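You operate a simulated robot arm through the tools that you are given. There is no shell and no other tool.

The job below is to be done with a simulated robot arm. You get a single attempt, and the scene is never put back.

## Task
Put things in order on the top of the run-off table. At the end: the green spacer block stands where the silver middle setting block stood; the silver middle setting block stands where the blue spacer stood; the red padlock from the top of the run-off table stands where the green spacer block stood; the blue spacer stands on top of the small yellow box; whatever was shut is shut again. Leave all else as you found it, and nothing knocked over.

It is judged by the outcome, as a careful person would: the job done as asked, and still so three seconds after it is handed in. It fails if anything else is knocked over, pushed out of place, dropped, spilled or broken.

## Robot
A 6-joint arm with a two-finger gripper, fixed in place. Base frame: the origin is on the floor under the middle of its stand, x ahead of it, y to its left, z up; the work surface is at about z = 812. Lengths are in mm, angles in rad, forces in N, time in s.
With the tool pointing down near the work surface it reaches from about 120 to 680 mm from the base axis. Its first joint turns from -1.152 to 1.152 rad. Payload 2.45 kg.
The tool frame sits at the grasp point between the pads (the TCP): z along the fingers, y along the line on which they close. The tips reach 30 mm beyond it. The gripper opens to 106 mm; its body begins 79 mm behind the TCP.
Orientation is told as [roll, pitch, yaw] about the base's x, y, z axes, in that order, counted from this pose: with the fingers straight down and closing along the base's y, the tool's x points along the base's -x, its y along +y and its z along -z.

## Interface
- The arm moves only by the tool drive_tool. Its argument "motion" is a list of rows, each an object (a shift or turn left out is 0, a gripper value left out holds the last) with "translation": the shift along the tool's x, y, z in units of 200 mm (1.0 is 200 mm), a list of three; "dr": the turn, a rotation vector about the tool's x, y, z in units of 45 degrees (1.0 is 45 degrees), a list of three. In form: [{"translation": [dx, dy, dz], "dr": [rx, ry, rz]}, ...]. A call has 1 to 20 rows; each row is the pose to reach, as a shift and turn from the pose commanded when the call began, along the tool's axes at that moment. "claw" is the finger opening in m, from 0 to 0.106, set as the call begins (left out, the last holds). A call with a number of a shift or a turn outside -1 to 1 is refused whole. Rows are played at 5 a second. More than 50 mm and 0.15 rad between two rows, or a gripper value outside its range, and nothing of the call is played. Where a pose cannot be reached the arm comes as near as it can. A force on the tool above 40 N (or 10 N above the force at the start of the call, whichever is more), or a blocked arm, ends the call early, and 0.2 s more pass. The fingers move at their own pace (about 153 mm/s each) and stop on an object; they squeeze with about 40 N. The grip force told is the motor's: it shows also when the fingers shut on nothing. Time passes only in rows, and 0.2 s behind the last, so rows that repeat a pose let the fingers close. It gives the time, the measured TCP pose, the force on the tool (base axes), the opening and the grip force at its end, in the units of the frame above (readings bear some noise), with the torque about the TCP (base axes, N m) and any sound that the robot's microphone picked up, and new pictures: "pictures" is both (left out), scene, wrist or none.
- Cameras (640 x 400 px; columns grow to the right, rows downward): "scene" is fixed at [73.5, 439.3, 1391.9]; the picture's right is [-0.50, -0.87, 0.00], its down [-0.59, 0.34, -0.73] and it looks along [0.63, -0.36, -0.68] (base axes); focal length 316 px, centre (320, 200). "wrist" rides on the gripper at [76, -2, -106] in the tool frame; the picture's right is [0.02, 1.00, 0.00], its down [-0.78, 0.02, -0.62] and it looks along [-0.62, 0.01, 0.78] (tool axes); focal length 247 px, centre (320, 200). There is no depth. A picture from a camera that has moved, and an enlarged one, comes with that camera's place and axes in the base frame and with its lens.
- close_up(camera, box): a new picture of the part [left, top, right, bottom] of that camera's present view, enlarged. The clock stands still meanwhile.
- close_job(): hands the job in; it is judged then, once.

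Nothing tells you positions but the pictures and the camera data. Unless the task says otherwise, let go and move clear before handing in.

The tools are called after "Emit:" as name(argument=value, ...) on one line, values as JSON. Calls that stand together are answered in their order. drive_tool: Moves the arm, as the interface text tells. Its arguments: {"type":"object","properties":{"motion":{"type":"array"},"claw":{"type":"number"},"pictures":{"type":"string","enum":["both","scene","wrist","none"]}},"required":["motion"]} The other tools are called the same way: close_up (camera, box) takes an enlarged picture of a part of a camera's view; close_job () hands the job in.

At the start:

```text
time_s: 0.0
eef_pos: [346.4, 163.2, 1114.7]
tool_rot: [-0.001, 0.0, 0.001]
ft_force: [0.3, 0.3, -0.1]
moment: [-0.01, 0.0, 0.01]
gripper_width: 106.2
grasp_force: 0.1
```

scene: 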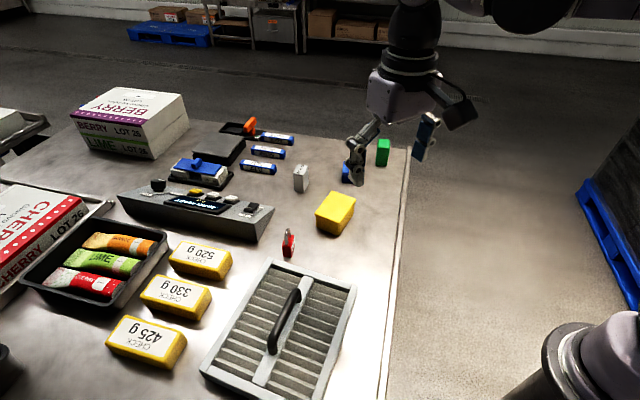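
wrist: 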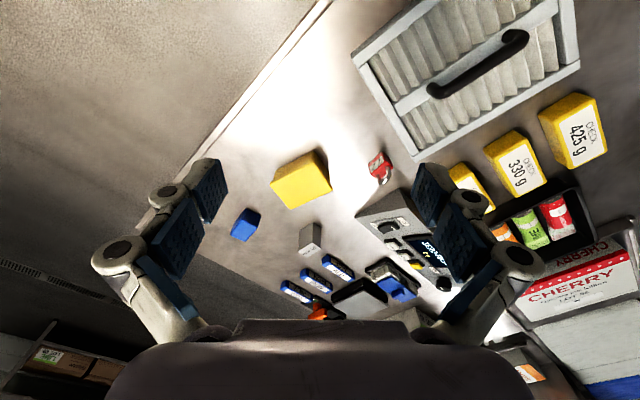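

I see a table with a green block, a blue spacer (partly hidden behind the fingers), a silver block, a yellow box and a red padlock. I'll enlarge the views to find exact positions before moving.

Emit:
close_up(camera="scene", box=[220, 110, 440, 270])

Emit:
close_up(camera="wrist", box=[200, 130, 440, 330])

Emit:
close_up(camera="scene", box=[0, 80, 300, 380])

```text
2.50 times, centred on (330, 190) of scene
camera zoom: at [73.5, 439.3, 1391.9], right [-0.5, -0.87, 0.0], down [-0.59, 0.34, -0.73], along [0.63, -0.36, -0.68], focal length 791 px, centre (295, 225)
```

zoom: 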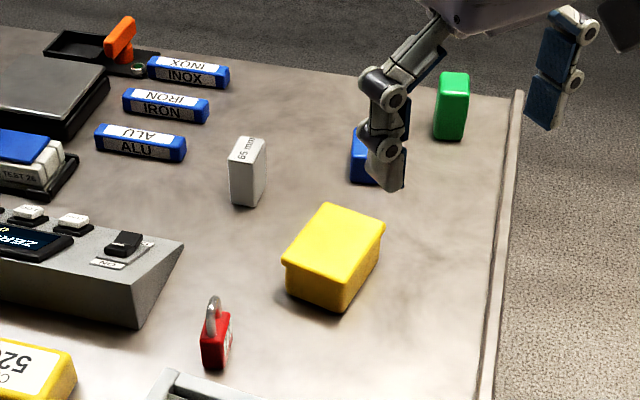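

```text
2.00 times, centred on (320, 230) of wrist
camera zoom: at [270.0, 162.3, 1220.1], right [-0.02, 1.0, 0.0], down [0.78, 0.02, 0.62], along [0.62, 0.01, -0.78], focal length 494 px, centre (320, 140)
```

zoom: 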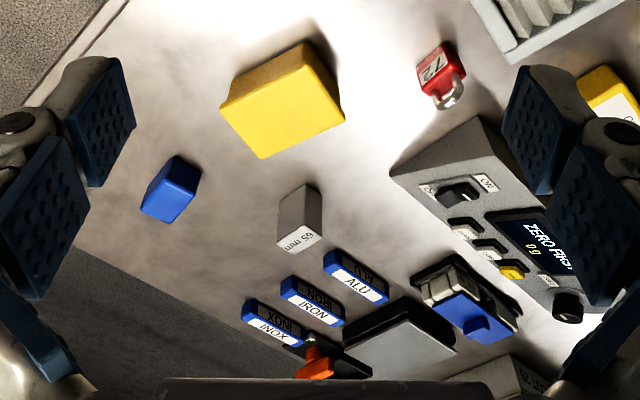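

```text
1.33 times, centred on (150, 230) of scene
camera zoom: at [73.5, 439.3, 1391.9], right [-0.5, -0.87, 0.0], down [-0.59, 0.34, -0.73], along [0.63, -0.36, -0.68], focal length 422 px, centre (547, 160)
```

zoom: 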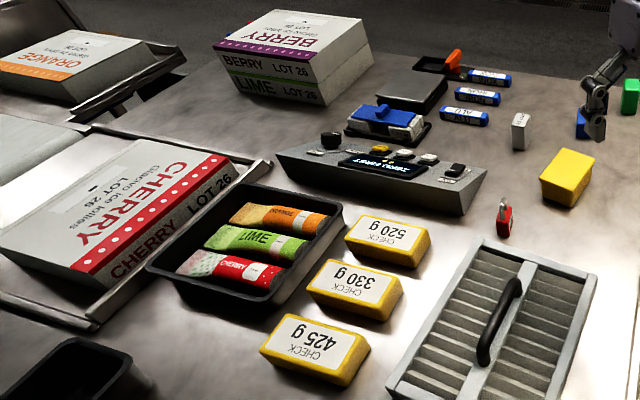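

The silver block (marked 65 mm) seems to be near (665,150), blue near (635,18), green near (652,-112), the yellow box near (520,130) and the padlock near (485,283). Next I'll check the rest of the view for anything I've missed, such as other setting blocks or things that are shut.

Emit:
close_up(camera="scene", box=[160, 220, 400, 400])

Emit:
close_up(camera="scene", box=[60, 70, 320, 250])

Emit:
close_up(camera="wrist", box=[340, 0, 640, 380])

Emit:
close_up(camera="scene", box=[0, 0, 640, 100])

```text
2.22 times, centred on (280, 310) of scene
camera zoom: at [73.5, 439.3, 1391.9], right [-0.5, -0.87, 0.0], down [-0.59, 0.34, -0.73], along [0.63, -0.36, -0.68], focal length 703 px, centre (409, -44)
```

zoom: 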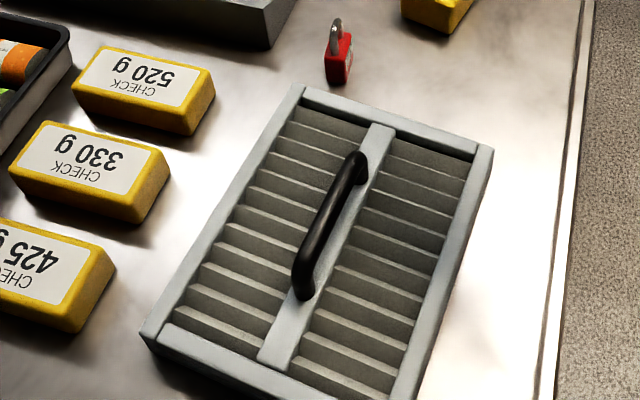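

```text
2.22 times, centred on (190, 160) of scene
camera zoom: at [73.5, 439.3, 1391.9], right [-0.5, -0.87, 0.0], down [-0.59, 0.34, -0.73], along [0.63, -0.36, -0.68], focal length 703 px, centre (609, 289)
```

zoom: 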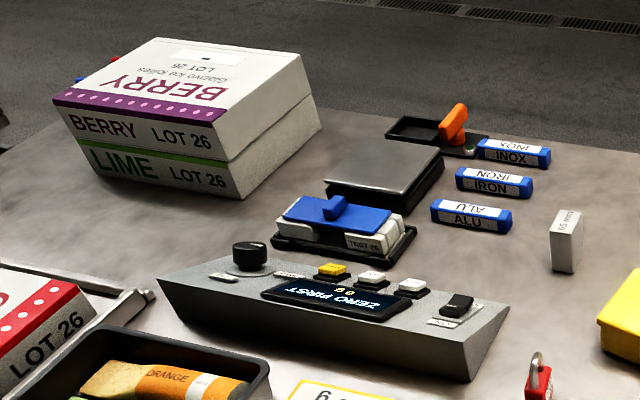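

```text
1.05 times, centred on (490, 190) of wrist (not enlarged: the box is as wide or as high as the picture)
camera zoom: at [270.0, 162.3, 1220.1], right [-0.02, 1.0, 0.0], down [0.78, 0.02, 0.62], along [0.62, 0.01, -0.78], focal length 260 px, centre (141, 210)
```

zoom: 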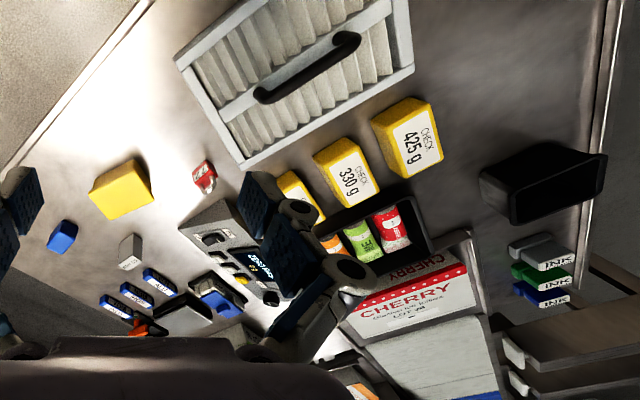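

```text
1.00 times, centred on (320, 50) of scene (not enlarged: the box is as wide or as high as the picture)
camera zoom: at [73.5, 439.3, 1391.9], right [-0.5, -0.87, 0.0], down [-0.59, 0.34, -0.73], along [0.63, -0.36, -0.68], focal length 316 px, centre (320, 350)
```

zoom: 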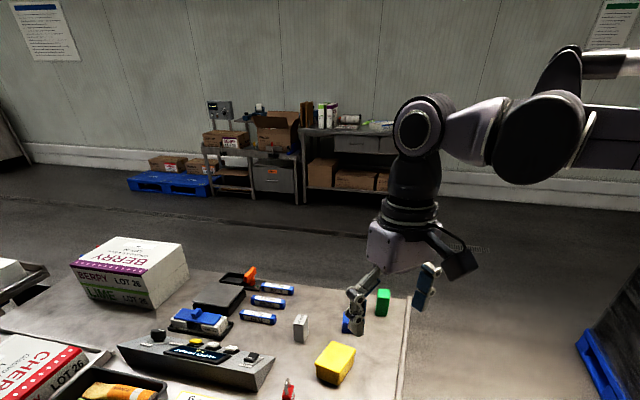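

I see all four objects and the yellow box; nothing needs opening to reach them. I'll move the arm ahead over the area to get a closer wrist look at blue, silver and green.

Emit:
drive_tool(motion=[{"translation": [-0.13, -0.09, 0.08]}, {"translation": [-0.26, -0.18, 0.16]}, {"translation": [-0.39, -0.27, 0.25]}, {"translation": [-0.52, -0.36, 0.33]}, {"translation": [-0.65, -0.45, 0.42]}, {"translation": [-0.77, -0.52, 0.5]}, {"translation": [-0.77, -0.52, 0.5]}], claw=0.106)

```text
time_s: 1.6
eef_pos: [502.2, 61.3, 1012.2]
tool_rot: [0.0, 0.0, 0.0]
ft_force: [-0.1, 0.2, 0.7]
moment: [0.0, -0.01, -0.04]
gripper_width: 105.9
grasp_force: 0.0
camera wrist: at [425.4, 60.3, 1117.7], right [-0.02, 1.0, 0.0], down [0.78, 0.02, 0.62], along [0.62, 0.01, -0.78], focal length 247 px, centre (320, 200)
```

scene: 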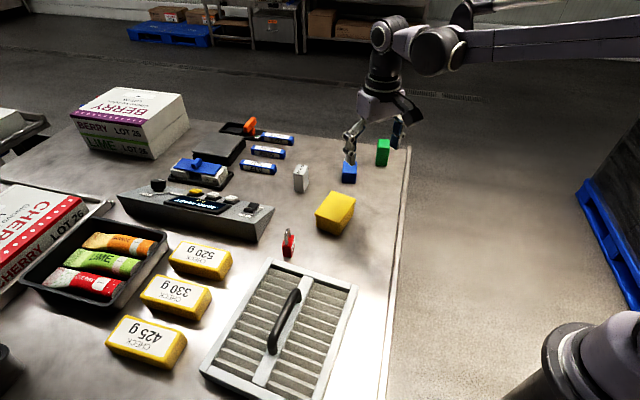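
wrist: 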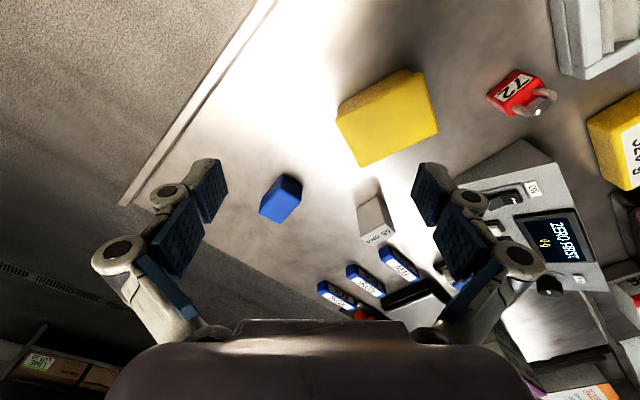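

The arm is now ahead and the blue spacer can be seen clear of the fingers. I'll enlarge both views to fix positions and orientations.

Emit:
close_up(camera="scene", box=[270, 120, 430, 220])

Emit:
close_up(camera="scene", box=[260, 150, 380, 270])

Emit:
close_up(camera="wrist", box=[240, 60, 440, 260])

```text
4.00 times, centred on (350, 170) of scene
camera zoom: at [73.5, 439.3, 1391.9], right [-0.5, -0.87, 0.0], down [-0.59, 0.34, -0.73], along [0.63, -0.36, -0.68], focal length 1266 px, centre (200, 320)
```

zoom: 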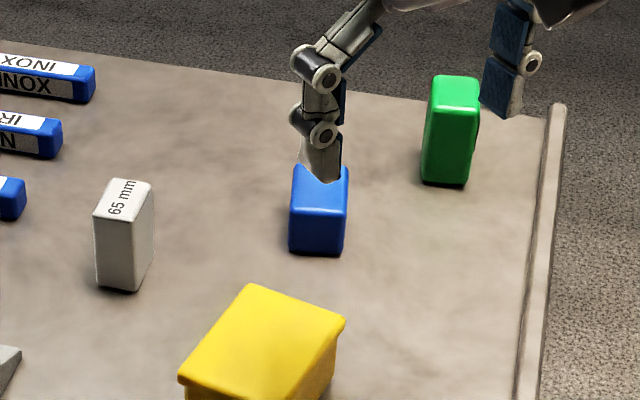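

```text
3.33 times, centred on (320, 210) of scene
camera zoom: at [73.5, 439.3, 1391.9], right [-0.5, -0.87, 0.0], down [-0.59, 0.34, -0.73], along [0.63, -0.36, -0.68], focal length 1055 px, centre (320, 167)
```

zoom: 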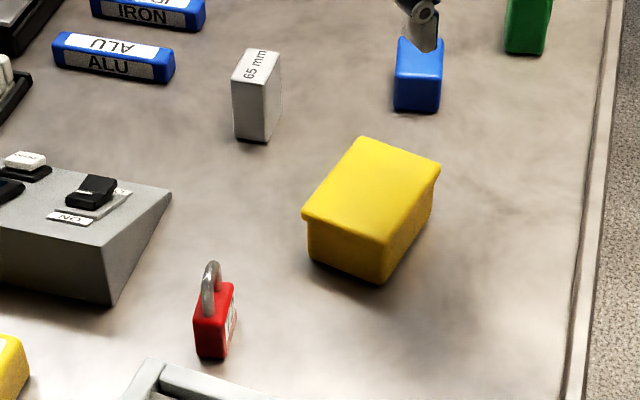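

```text
2.00 times, centred on (340, 160) of wrist
camera zoom: at [425.4, 60.3, 1117.7], right [-0.02, 1.0, 0.0], down [0.78, 0.02, 0.62], along [0.62, 0.01, -0.78], focal length 494 px, centre (280, 280)
```

zoom: 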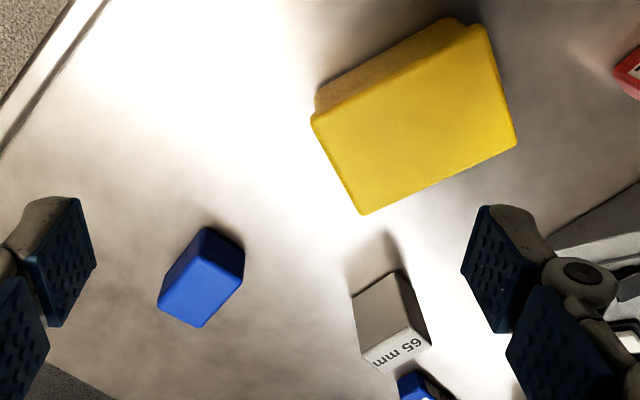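

I want sharper edges of each block. I'll enlarge the wrist and scene views further on blue, silver, green and the padlock.

Emit:
close_up(camera="wrist", box=[240, 150, 320, 230])

Emit:
close_up(camera="wrist", box=[340, 180, 420, 260])

Emit:
close_up(camera="scene", box=[330, 130, 410, 190])

Emit:
close_up(camera="scene", box=[270, 155, 330, 200])

Emit:
close_up(camera="scene", box=[260, 210, 340, 270])

```text
5.00 times, centred on (280, 190) of wrist
camera zoom: at [425.4, 60.3, 1117.7], right [-0.02, 1.0, 0.0], down [0.78, 0.02, 0.62], along [0.62, 0.01, -0.78], focal length 1235 px, centre (520, 250)
```

zoom: 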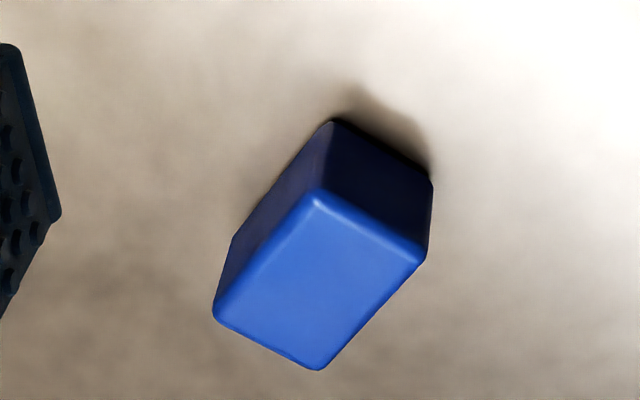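

```text
5.00 times, centred on (380, 220) of wrist
camera zoom: at [425.4, 60.3, 1117.7], right [-0.02, 1.0, 0.0], down [0.78, 0.02, 0.62], along [0.62, 0.01, -0.78], focal length 1235 px, centre (20, 100)
```

zoom: 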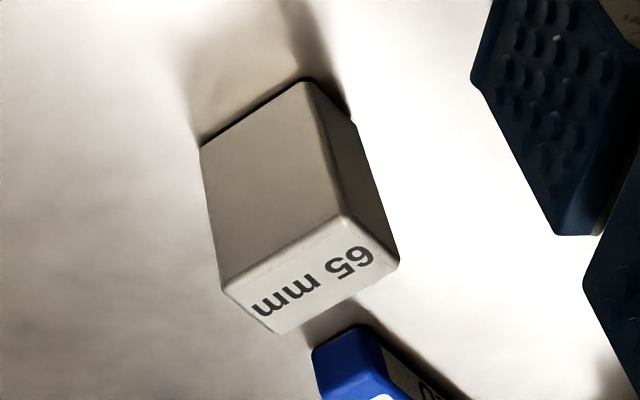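

```text
6.67 times, centred on (370, 160) of scene
camera zoom: at [73.5, 439.3, 1391.9], right [-0.5, -0.87, 0.0], down [-0.59, 0.34, -0.73], along [0.63, -0.36, -0.68], focal length 2110 px, centre (-13, 467)
```

zoom: 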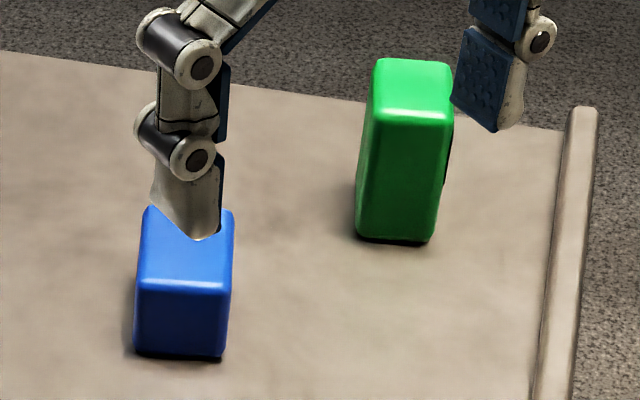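

```text
8.89 times, centred on (300, 178) of scene
camera zoom: at [73.5, 439.3, 1391.9], right [-0.5, -0.87, 0.0], down [-0.59, 0.34, -0.73], along [0.63, -0.36, -0.68], focal length 2813 px, centre (498, 400)
```

zoom: 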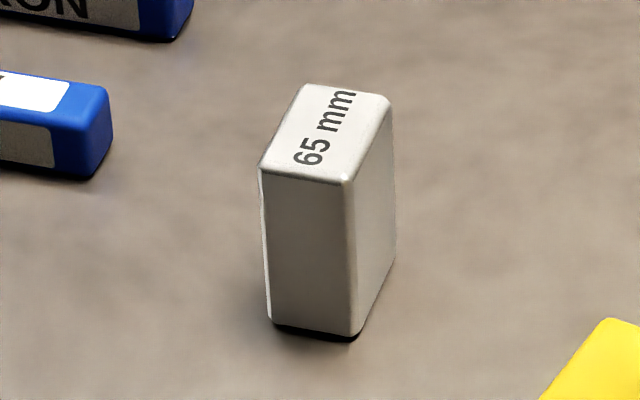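

```text
6.67 times, centred on (300, 240) of scene
camera zoom: at [73.5, 439.3, 1391.9], right [-0.5, -0.87, 0.0], down [-0.59, 0.34, -0.73], along [0.63, -0.36, -0.68], focal length 2110 px, centre (453, -67)
```

zoom: 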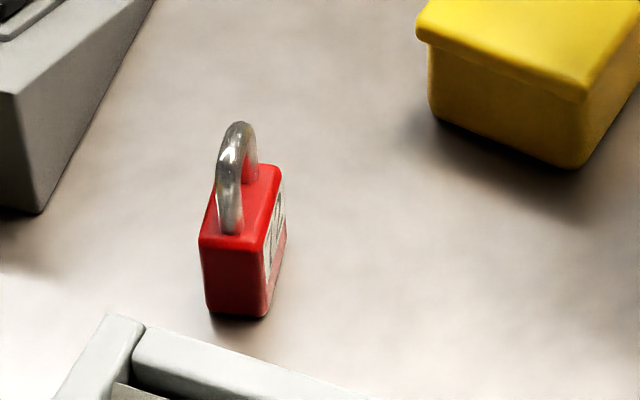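

The blue spacer looks to be about 38x54x38 mm, centred near (652,7), with its short side facing about 52°; the yellow lid is centred near (526,134) with its top at about 862. I'll move above the blue spacer and turn the gripper to line up with its short side.

Emit:
drive_tool(motion=[{"translation": [-0.12, -0.045, 0.0], "dr": [0, 0, 0.14]}, {"translation": [-0.25, -0.09, 0.0], "dr": [0, 0, 0.28]}, {"translation": [-0.37, -0.135, 0.05], "dr": [0, 0, 0.42]}, {"translation": [-0.5, -0.18, 0.1], "dr": [0, 0, 0.56]}, {"translation": [-0.62, -0.225, 0.15], "dr": [0, 0, 0.7]}, {"translation": [-0.75, -0.27, 0.2], "dr": [0, 0, 0.84]}, {"translation": [-0.75, -0.27, 0.2], "dr": [0, 0, 0.84]}])

```text
time_s: 3.2
eef_pos: [649.3, 5.7, 974.7]
tool_rot: [-0.001, 0.001, -0.661]
ft_force: [0.4, 0.0, -0.6]
moment: [-0.04, -0.02, 0.01]
gripper_width: 105.9
grasp_force: 0.0
camera wrist: at [589.2, 51.0, 1079.3], right [0.6, 0.8, 0.0], down [0.63, -0.47, 0.62], along [0.5, -0.37, -0.78], focal length 247 px, centre (320, 200)
```

scene: 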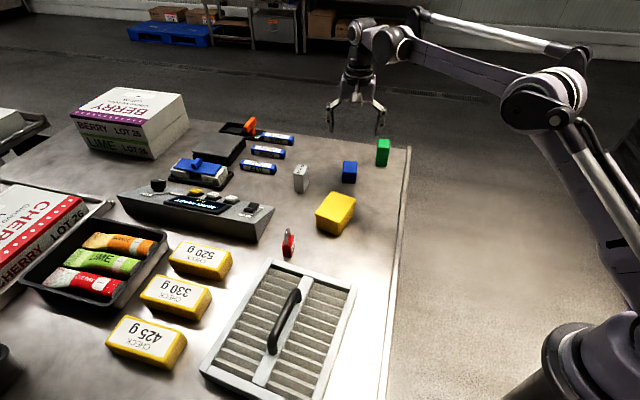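
wrist: 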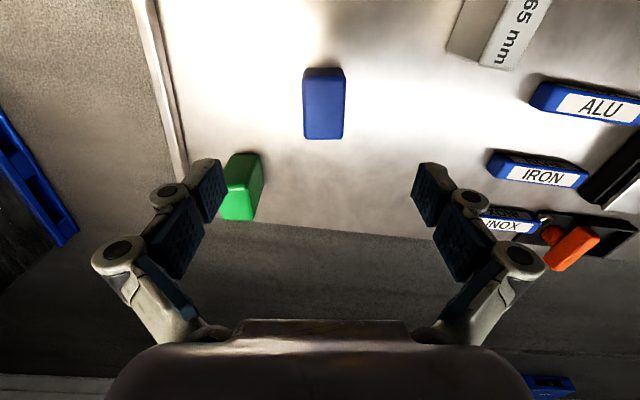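

The blue spacer is now unobstructed and nearly square to the gripper. I'll enlarge both views to measure it and the green block, whose base is visible now.

Emit:
close_up(camera="wrist", box=[270, 40, 370, 160])

Emit:
close_up(camera="wrist", box=[200, 140, 280, 230])

Emit:
close_up(camera="scene", box=[330, 130, 410, 190])

Emit:
close_up(camera="scene", box=[300, 170, 380, 250])

```text
3.33 times, centred on (320, 100) of wrist
camera zoom: at [589.2, 51.0, 1079.3], right [0.6, 0.8, 0.0], down [0.63, -0.47, 0.62], along [0.5, -0.37, -0.78], focal length 823 px, centre (320, 533)
```

zoom: 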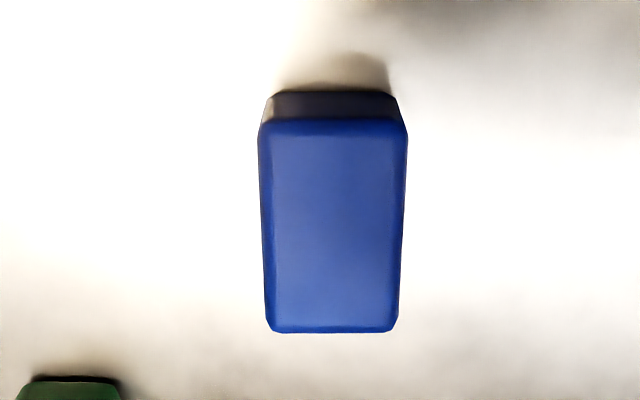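

```text
4.44 times, centred on (240, 185) of wrist
camera zoom: at [589.2, 51.0, 1079.3], right [0.6, 0.8, 0.0], down [0.63, -0.47, 0.62], along [0.5, -0.37, -0.78], focal length 1098 px, centre (676, 267)
```

zoom: 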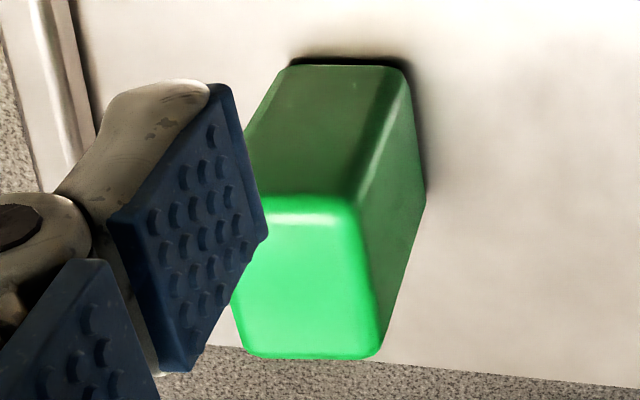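

```text
6.67 times, centred on (370, 160) of scene
camera zoom: at [73.5, 439.3, 1391.9], right [-0.5, -0.87, 0.0], down [-0.59, 0.34, -0.73], along [0.63, -0.36, -0.68], focal length 2110 px, centre (-13, 467)
```

zoom: 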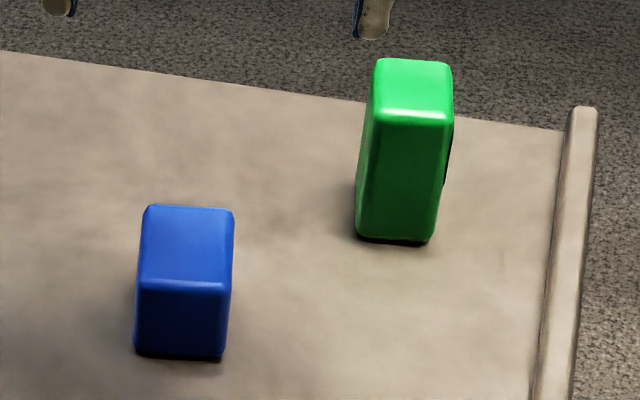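

```text
5.00 times, centred on (340, 210) of scene
camera zoom: at [73.5, 439.3, 1391.9], right [-0.5, -0.87, 0.0], down [-0.59, 0.34, -0.73], along [0.63, -0.36, -0.68], focal length 1582 px, centre (220, 150)
```

zoom: 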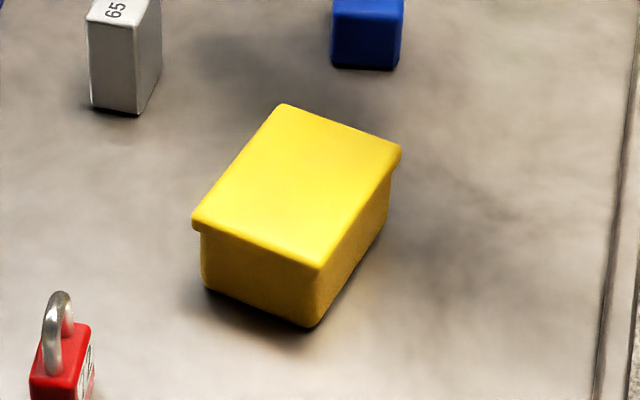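

The blue spacer is centred at about (652,7) with its short side at 53°, and the gripper is almost exactly above it. I'll lower onto it with the fingers open.

Emit:
drive_tool(motion=[{"translation": [0, 0.0125, 0.15], "dr": [0, 0, -0.02]}, {"translation": [0, 0.0125, 0.3], "dr": [0, 0, -0.02]}, {"translation": [0, 0.0125, 0.43], "dr": [0, 0, -0.02]}, {"translation": [0, 0.0125, 0.54], "dr": [0, 0, -0.02]}, {"translation": [0, 0.0125, 0.6], "dr": [0, 0, -0.02]}, {"translation": [0, 0.0125, 0.635], "dr": [0, 0, -0.02]}, {"translation": [0, 0.0125, 0.635], "dr": [0, 0, -0.02]}])

```text
time_s: 4.8
eef_pos: [652.0, 9.4, 846.9]
tool_rot: [-0.001, -0.001, -0.645]
ft_force: [0.2, 0.9, -0.3]
moment: [0.0, -0.03, -0.01]
gripper_width: 105.9
grasp_force: 0.0
camera wrist: at [589.4, 54.5, 951.8], right [0.58, 0.81, 0.0], down [0.64, -0.46, 0.62], along [0.51, -0.36, -0.78], focal length 247 px, centre (320, 200)
```

scene: 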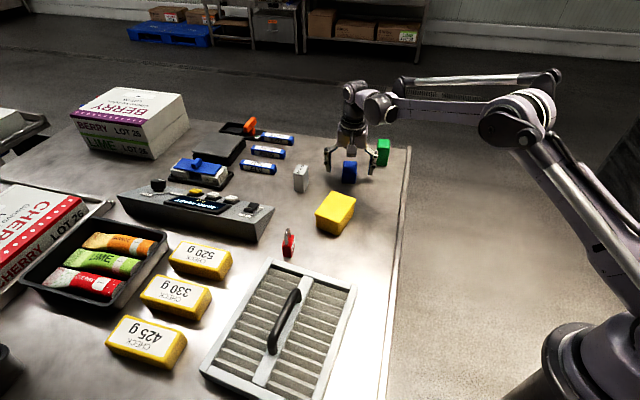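
wrist: 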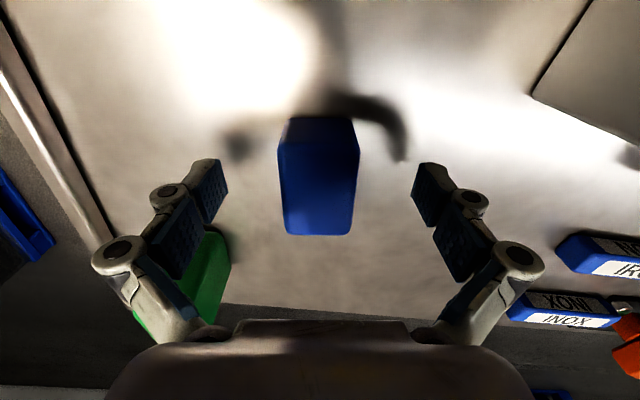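

The fingers straddle the blue spacer, tips about 5 mm above the table. I'll close on it.

Emit:
drive_tool(motion=[{"translation": [0, 0, 0]}, {"translation": [0, 0, 0]}, {"translation": [0, 0, 0]}, {"translation": [0, 0, 0]}], claw=0.02)

```text
time_s: 5.8
eef_pos: [650.6, 9.2, 846.4]
tool_rot: [0.0, 0.0, -0.645]
ft_force: [-0.5, -0.6, 6.0]
moment: [-0.22, -0.05, 0.02]
gripper_width: 38.9
grasp_force: 40.4
camera wrist: at [589.3, 54.4, 952.3], right [0.58, 0.81, 0.0], down [0.64, -0.46, 0.62], along [0.51, -0.36, -0.78], focal length 247 px, centre (320, 200)
```

scene: 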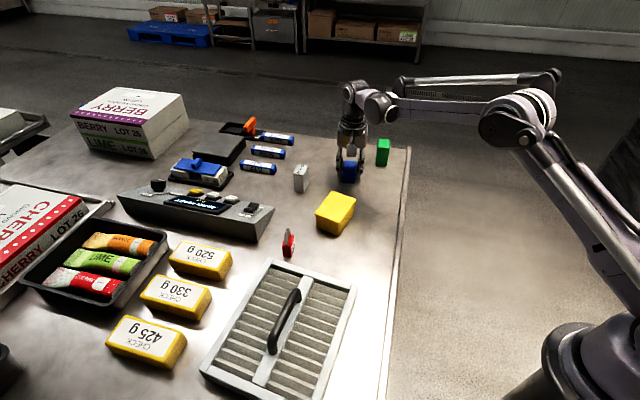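
wrist: 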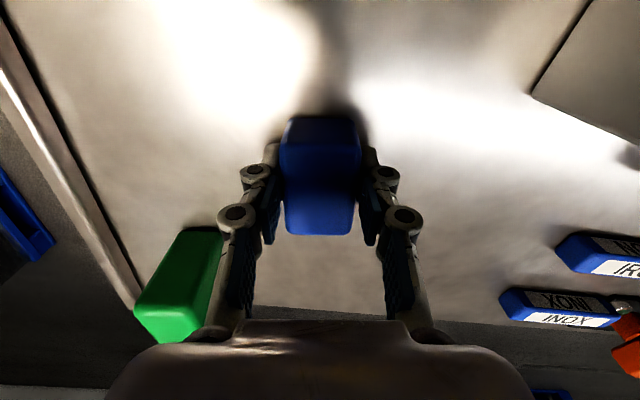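

The blue spacer is held, 38.9 mm wide. I'll lift it straight up.

Emit:
drive_tool(motion=[{"translation": [0, 0, -0.05]}, {"translation": [0, 0, -0.15]}, {"translation": [0, 0, -0.3]}, {"translation": [0, 0, -0.45]}, {"translation": [0, 0, -0.6]}, {"translation": [0, 0, -0.6]}])

```text
time_s: 7.2
eef_pos: [652.3, 6.8, 969.8]
tool_rot: [0.001, 0.0, -0.643]
ft_force: [-0.8, 0.8, -0.5]
moment: [-0.03, 0.02, 0.01]
gripper_width: 38.6
grasp_force: 39.9
camera wrist: at [589.9, 51.6, 1074.4], right [0.58, 0.81, 0.0], down [0.64, -0.46, 0.62], along [0.51, -0.36, -0.78], focal length 247 px, centre (320, 200)
```

scene: 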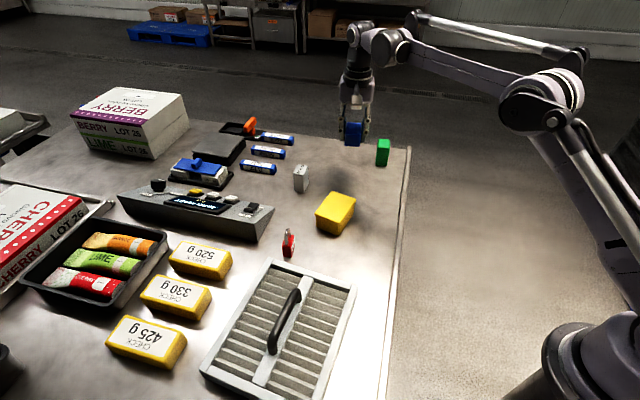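
wrist: 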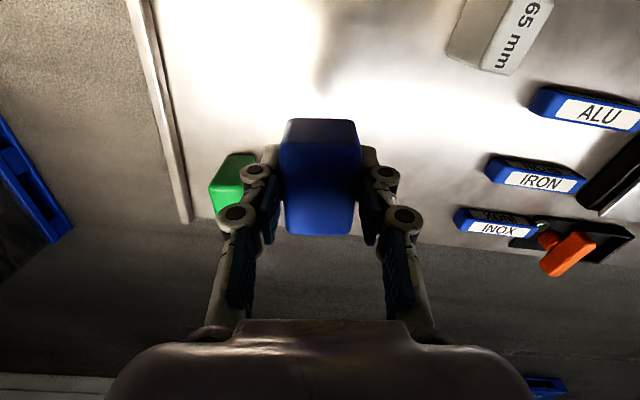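

The blue spacer hangs cleanly in the grip. I'll carry it over the centre of the yellow lid, near (525,135), turning it to match the lid.

Emit:
drive_tool(motion=[{"translation": [0.127, 0.018, 0], "dr": [0, 0, 0.07]}, {"translation": [0.254, 0.037, 0], "dr": [0, 0, 0.15]}, {"translation": [0.381, 0.056, 0], "dr": [0, 0, 0.22]}, {"translation": [0.508, 0.075, 0], "dr": [0, 0, 0.29]}, {"translation": [0.635, 0.093, 0], "dr": [0, 0, 0.36]}, {"translation": [0.762, 0.112, 0], "dr": [0, 0, 0.44]}, {"translation": [0.888, 0.13, 0], "dr": [0, 0, 0.51]}, {"translation": [0.888, 0.13, 0], "dr": [0, 0, 0.51]}])

Emit:
close_up(camera="scene", box=[280, 120, 400, 240])

```text
time_s: 9.0
eef_pos: [526.1, 136.0, 968.6]
tool_rot: [0.0, 0.001, -1.045]
ft_force: [-0.4, -0.6, -1.0]
moment: [0.02, 0.02, 0.03]
gripper_width: 39.0
grasp_force: 39.9
camera wrist: at [485.4, 200.7, 1072.8], right [0.85, 0.52, 0.0], down [0.41, -0.67, 0.62], along [0.32, -0.53, -0.78], focal length 247 px, centre (320, 200)
```

scene: 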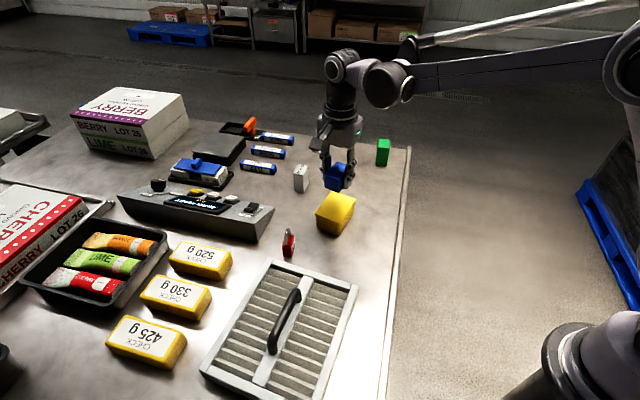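
wrist: 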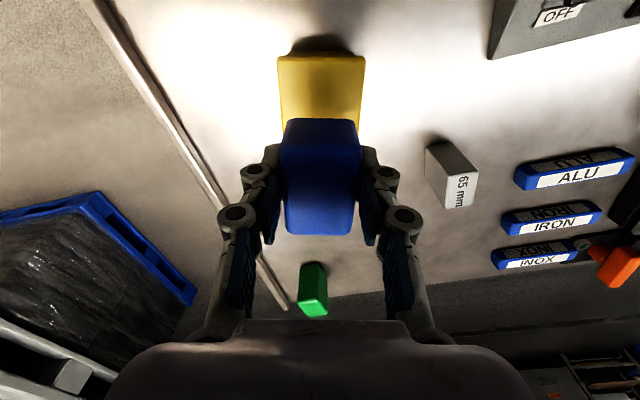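

```text
3.33 times, centred on (340, 180) of scene
camera zoom: at [73.5, 439.3, 1391.9], right [-0.5, -0.87, 0.0], down [-0.59, 0.34, -0.73], along [0.63, -0.36, -0.68], focal length 1055 px, centre (253, 267)
```

zoom: 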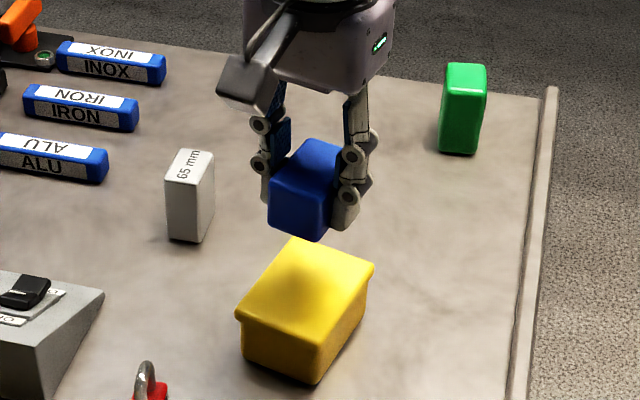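

The spacer is lined up over the lid. I'll lower most of the way and then feel for contact.

Emit:
drive_tool(motion=[{"translation": [0, 0, 0.08]}, {"translation": [0, 0, 0.17]}, {"translation": [0, 0, 0.25]}, {"translation": [0, 0, 0.31]}, {"translation": [0, 0, 0.31]}])

Emit:
close_up(camera="scene", box=[280, 140, 400, 240])

```text
time_s: 10.2
eef_pos: [526.0, 135.5, 907.3]
tool_rot: [-0.001, 0.0, -1.045]
ft_force: [0.8, -0.2, -1.2]
moment: [0.01, -0.01, -0.01]
gripper_width: 39.0
grasp_force: 39.9
camera wrist: at [485.9, 200.6, 1012.4], right [0.85, 0.52, 0.0], down [0.41, -0.67, 0.62], along [0.32, -0.53, -0.78], focal length 247 px, centre (320, 200)
```

scene: 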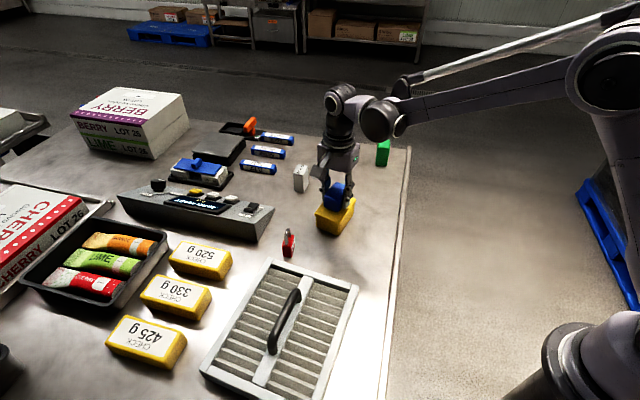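
wrist: 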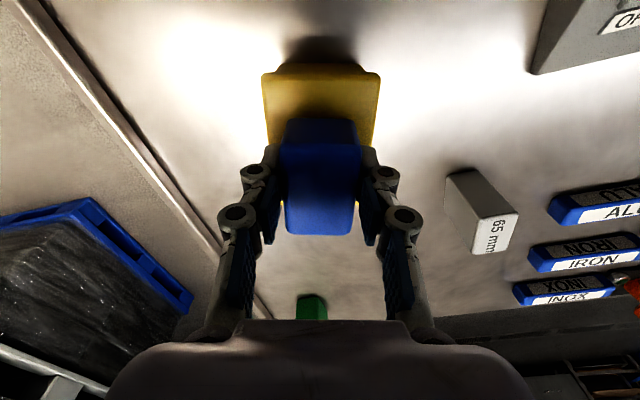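

```text
4.00 times, centred on (340, 190) of scene
camera zoom: at [73.5, 439.3, 1391.9], right [-0.5, -0.87, 0.0], down [-0.59, 0.34, -0.73], along [0.63, -0.36, -0.68], focal length 1266 px, centre (240, 240)
```

zoom: 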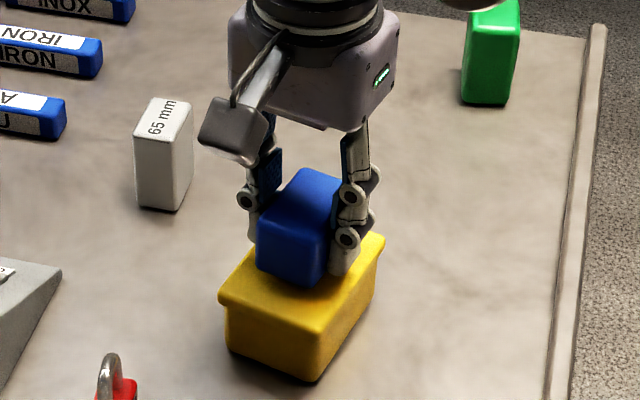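

It hangs only a few millimetres above the lid. I'll lower in small steps and watch the force.

Emit:
drive_tool(motion=[{"translation": [0, 0, 0.012]}, {"translation": [0, 0, 0.025]}, {"translation": [0, 0, 0.025]}], pictures="none")

Emit:
drive_tool(motion=[{"translation": [0, 0, 0.005]}, {"translation": [0, 0, 0.01]}, {"translation": [0, 0, 0.01]}], pictures="none")

```text
time_s: 11.0
eef_pos: [524.9, 134.9, 900.3]
tool_rot: [0.001, 0.001, -1.046]
ft_force: [0.7, -0.2, -0.7]
moment: [0.01, -0.01, 0.0]
gripper_width: 38.6
grasp_force: 40.0
```

```text
time_s: 11.8
eef_pos: [524.0, 134.9, 900.5]
tool_rot: [0.002, 0.0, -1.044]
ft_force: [2.6, 4.5, 20.6]
moment: [-0.17, -0.04, 0.03]
gripper_width: 39.1
grasp_force: 40.2
```

Contact with the lid is felt. I'll ease off 1 mm and open the fingers gently.

Emit:
drive_tool(motion=[{"translation": [0, 0, -0.006]}, {"translation": [0, 0, -0.006]}], pictures="none")

Emit:
drive_tool(motion=[{"translation": [0, 0, 0]}, {"translation": [0, 0, 0]}, {"translation": [0, 0, 0]}], claw=0.07)

```text
time_s: 12.4
eef_pos: [523.9, 133.8, 900.6]
tool_rot: [-0.001, -0.002, -1.046]
ft_force: [0.2, 3.2, 7.8]
moment: [-0.05, -0.02, 0.02]
gripper_width: 38.7
grasp_force: 40.1
```

```text
time_s: 13.2
eef_pos: [524.2, 133.7, 902.1]
tool_rot: [0.0, 0.001, -1.046]
ft_force: [0.5, 0.4, 0.0]
moment: [0.0, -0.04, 0.01]
gripper_width: 70.0
grasp_force: 0.0
camera wrist: at [485.1, 199.8, 1006.2], right [0.85, 0.52, 0.0], down [0.41, -0.67, 0.62], along [0.32, -0.53, -0.78], focal length 247 px, centre (320, 200)
```

scene: 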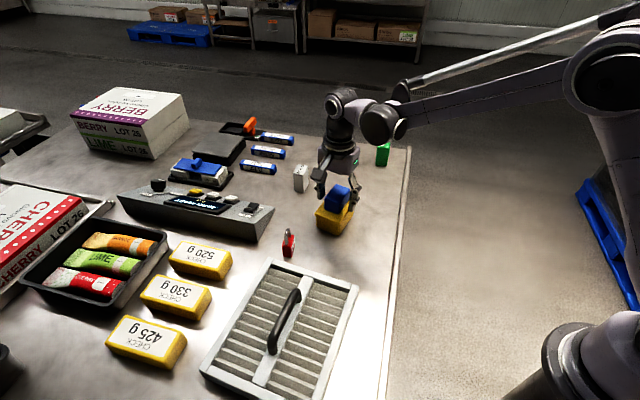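
wrist: 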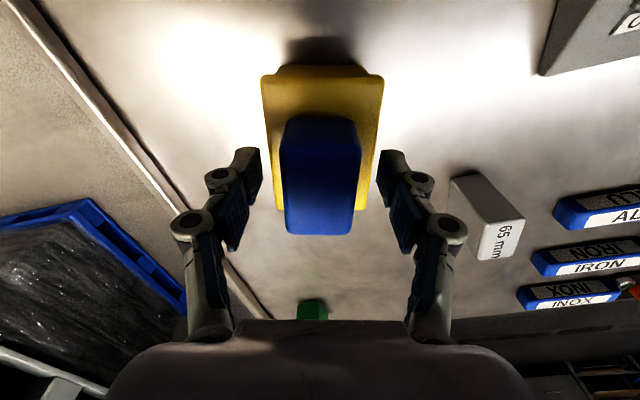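

The blue spacer is released on the lid. I'll rise straight up and check it.

Emit:
drive_tool(motion=[{"translation": [0, 0, -0.1]}, {"translation": [0, 0, -0.25]}, {"translation": [0, 0, -0.4]}, {"translation": [0, 0, -0.5]}, {"translation": [0, 0, -0.5]}])

Emit:
close_up(camera="scene", box=[280, 140, 400, 240])

```text
time_s: 14.4
eef_pos: [524.1, 135.8, 1000.9]
tool_rot: [-0.002, 0.0, -1.042]
ft_force: [0.5, -0.2, 0.6]
moment: [0.01, 0.01, 0.0]
gripper_width: 70.1
grasp_force: 0.1
camera wrist: at [485.2, 201.6, 1106.3], right [0.85, 0.52, 0.0], down [0.41, -0.67, 0.62], along [0.32, -0.53, -0.78], focal length 247 px, centre (320, 200)
```

scene: 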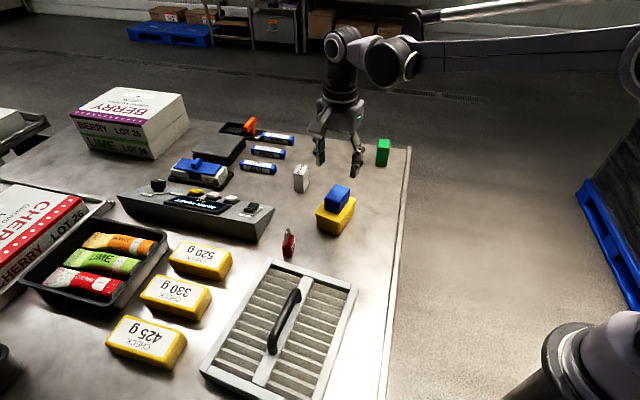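
wrist: 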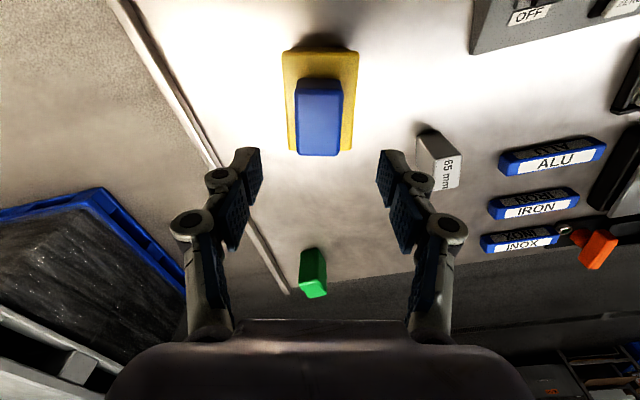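

```text
4.00 times, centred on (340, 190) of scene
camera zoom: at [73.5, 439.3, 1391.9], right [-0.5, -0.87, 0.0], down [-0.59, 0.34, -0.73], along [0.63, -0.36, -0.68], focal length 1266 px, centre (240, 240)
```

zoom: 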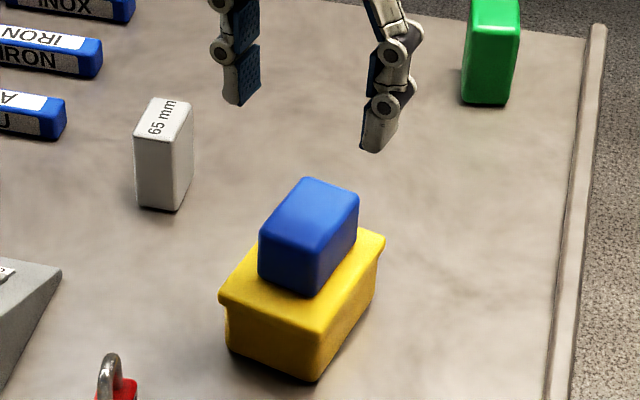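

The blue spacer sits squarely on the yellow lid. Next is the silver block at about (680,148), short side at about 46°, which is at the edge of reach, so I'll first move above it and see how far the arm gets.

Emit:
drive_tool(motion=[{"translation": [-0.067, 0.14, 0.02], "dr": [0, 0, -0.07]}, {"translation": [-0.134, 0.28, 0.05], "dr": [0, 0, -0.14]}, {"translation": [-0.2, 0.42, 0.08], "dr": [0, 0, -0.21]}, {"translation": [-0.268, 0.56, 0.11], "dr": [0, 0, -0.28]}, {"translation": [-0.332, 0.699, 0.15], "dr": [0, 0, -0.353]}, {"translation": [-0.332, 0.699, 0.15], "dr": [0, 0, -0.353]}])

```text
time_s: 15.8
eef_pos: [664.6, 144.0, 963.7]
tool_rot: [0.0, 0.0, -0.766]
ft_force: [-0.3, -0.8, 0.2]
moment: [0.01, -0.03, 0.01]
gripper_width: 70.1
grasp_force: 0.1
out of reach, approached as far as the arm can: row 5, 6
camera wrist: at [608.0, 197.0, 1069.1], right [0.68, 0.73, 0.0], down [0.58, -0.53, 0.62], along [0.46, -0.42, -0.78], focal length 247 px, centre (320, 200)
```

scene: 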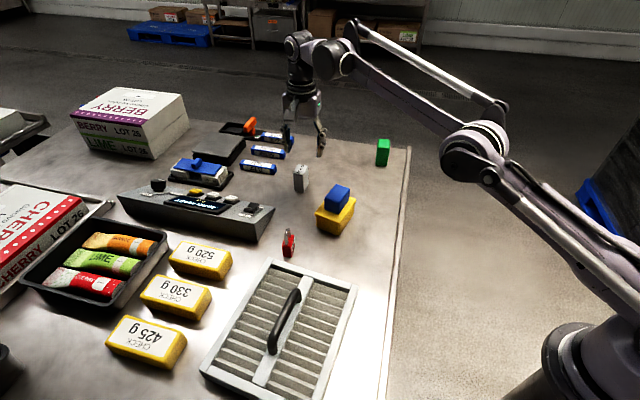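
wrist: 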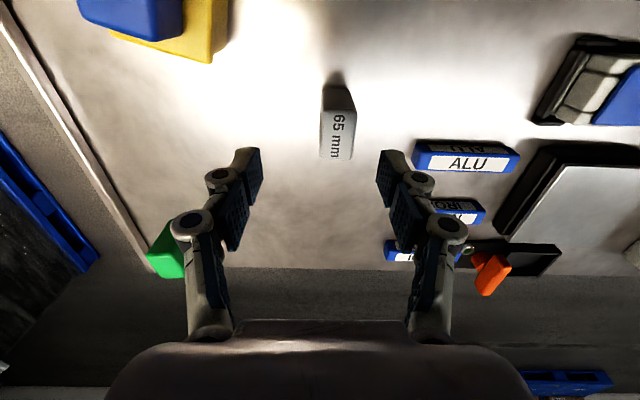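

Straight down, the arm stops at about 680 mm radius, some 15 mm short. I'll tilt the fingers outward by 12° about their closing line, so the pads stay flat on the block, and see where the tool ends up.

Emit:
drive_tool(motion=[{"translation": [0, 0, 0], "dr": [0, -0.07, 0]}, {"translation": [0, 0, 0], "dr": [0, -0.14, 0]}, {"translation": [0, 0, 0], "dr": [0, -0.2, 0]}, {"translation": [0, 0, 0], "dr": [0, -0.267, 0]}, {"translation": [0, 0, 0], "dr": [0, -0.267, 0]}])

```text
time_s: 17.0
eef_pos: [664.6, 146.2, 965.1]
tool_rot: [0.0, -0.211, -0.769]
ft_force: [0.0, 0.3, -0.5]
moment: [0.01, 0.01, 0.01]
gripper_width: 69.7
grasp_force: 0.0
camera wrist: at [593.0, 212.0, 1052.5], right [0.68, 0.73, 0.0], down [0.47, -0.43, 0.77], along [0.56, -0.53, -0.64], focal length 247 px, centre (320, 200)
```

scene: 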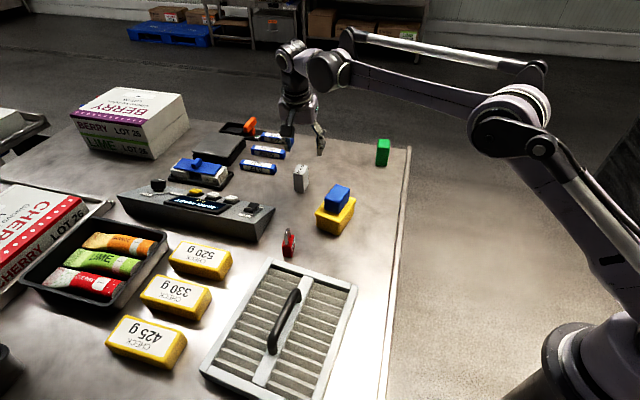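
wrist: 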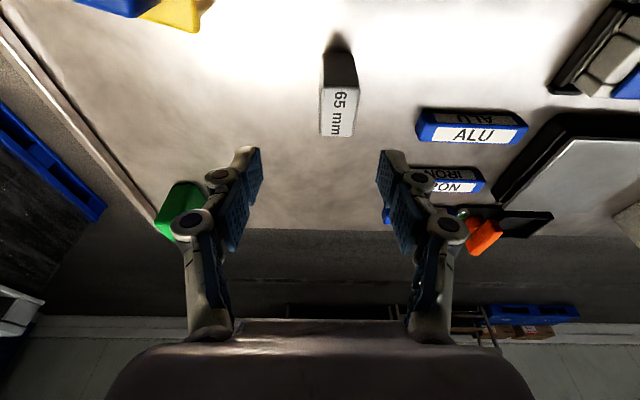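

The tilt worked and the tool is now at about (665,145,965), leaning outward. I'll measure the silver block again from this view before moving over it.

Emit:
close_up(camera="wrist", box=[300, 30, 380, 150])

Emit:
close_up(camera="scene", box=[270, 110, 350, 200])

```text
3.33 times, centred on (340, 90) of wrist
camera zoom: at [593.0, 212.0, 1052.5], right [0.68, 0.73, 0.0], down [0.47, -0.43, 0.77], along [0.56, -0.53, -0.64], focal length 823 px, centre (253, 567)
```

zoom: 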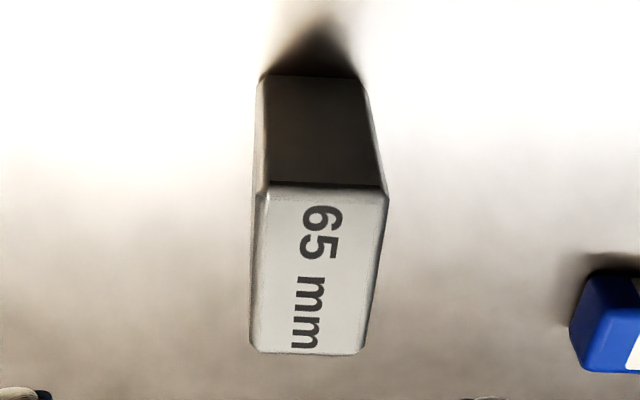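

```text
4.44 times, centred on (310, 155) of scene
camera zoom: at [73.5, 439.3, 1391.9], right [-0.5, -0.87, 0.0], down [-0.59, 0.34, -0.73], along [0.63, -0.36, -0.68], focal length 1406 px, centre (364, 400)
```

zoom: 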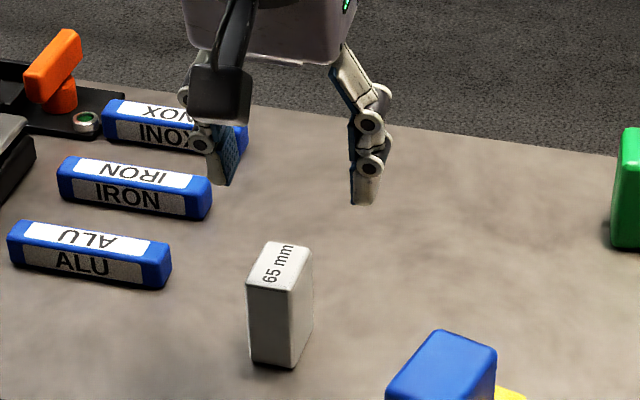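

The silver block is confirmed at about (680,148.5), with its short side at 45°. I'll move over it and start down, keeping the tips above its top for now.

Emit:
drive_tool(motion=[{"translation": [-0.021, 0.032, 0.005]}, {"translation": [-0.0425, 0.0637, 0.009]}, {"translation": [-0.025, 0.0637, 0.09]}, {"translation": [-0.006, 0.0637, 0.18]}, {"translation": [-0.006, 0.0637, 0.18]}])

Emit:
close_up(camera="scene", box=[260, 110, 360, 200])

```text
time_s: 18.2
eef_pos: [680.2, 147.4, 929.2]
tool_rot: [-0.002, -0.21, -0.767]
ft_force: [-0.2, 0.3, 0.3]
moment: [0.02, 0.02, -0.01]
gripper_width: 69.9
grasp_force: 0.1
camera wrist: at [609.3, 213.5, 1015.8], right [0.68, 0.73, 0.0], down [0.47, -0.43, 0.77], along [0.56, -0.53, -0.64], focal length 247 px, centre (320, 200)
```

scene: 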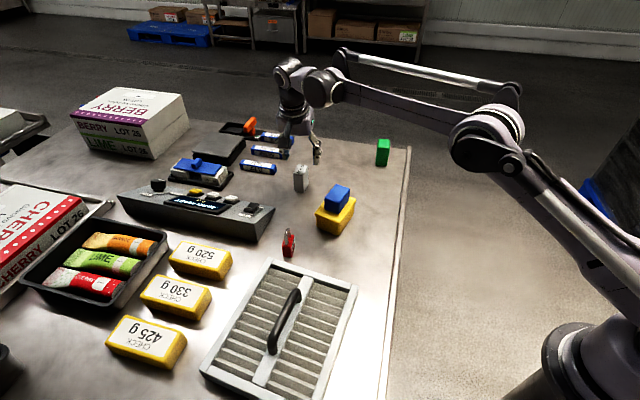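
wrist: 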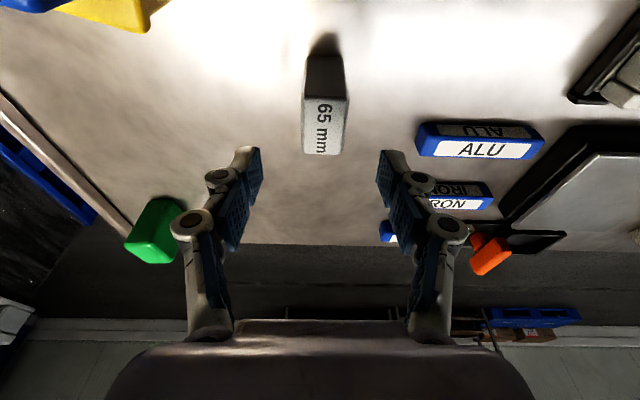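

```text
4.44 times, centred on (310, 155) of scene
camera zoom: at [73.5, 439.3, 1391.9], right [-0.5, -0.87, 0.0], down [-0.59, 0.34, -0.73], along [0.63, -0.36, -0.68], focal length 1406 px, centre (364, 400)
```

zoom: 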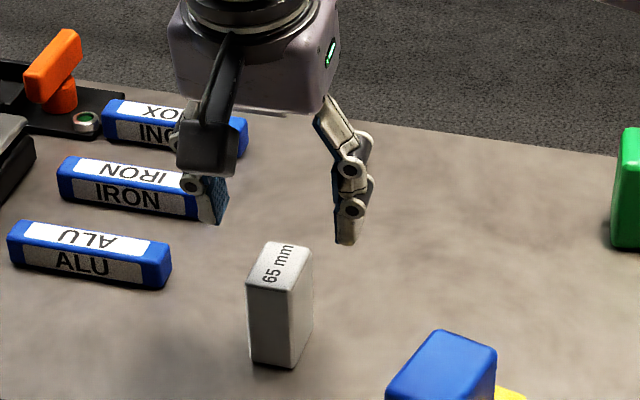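

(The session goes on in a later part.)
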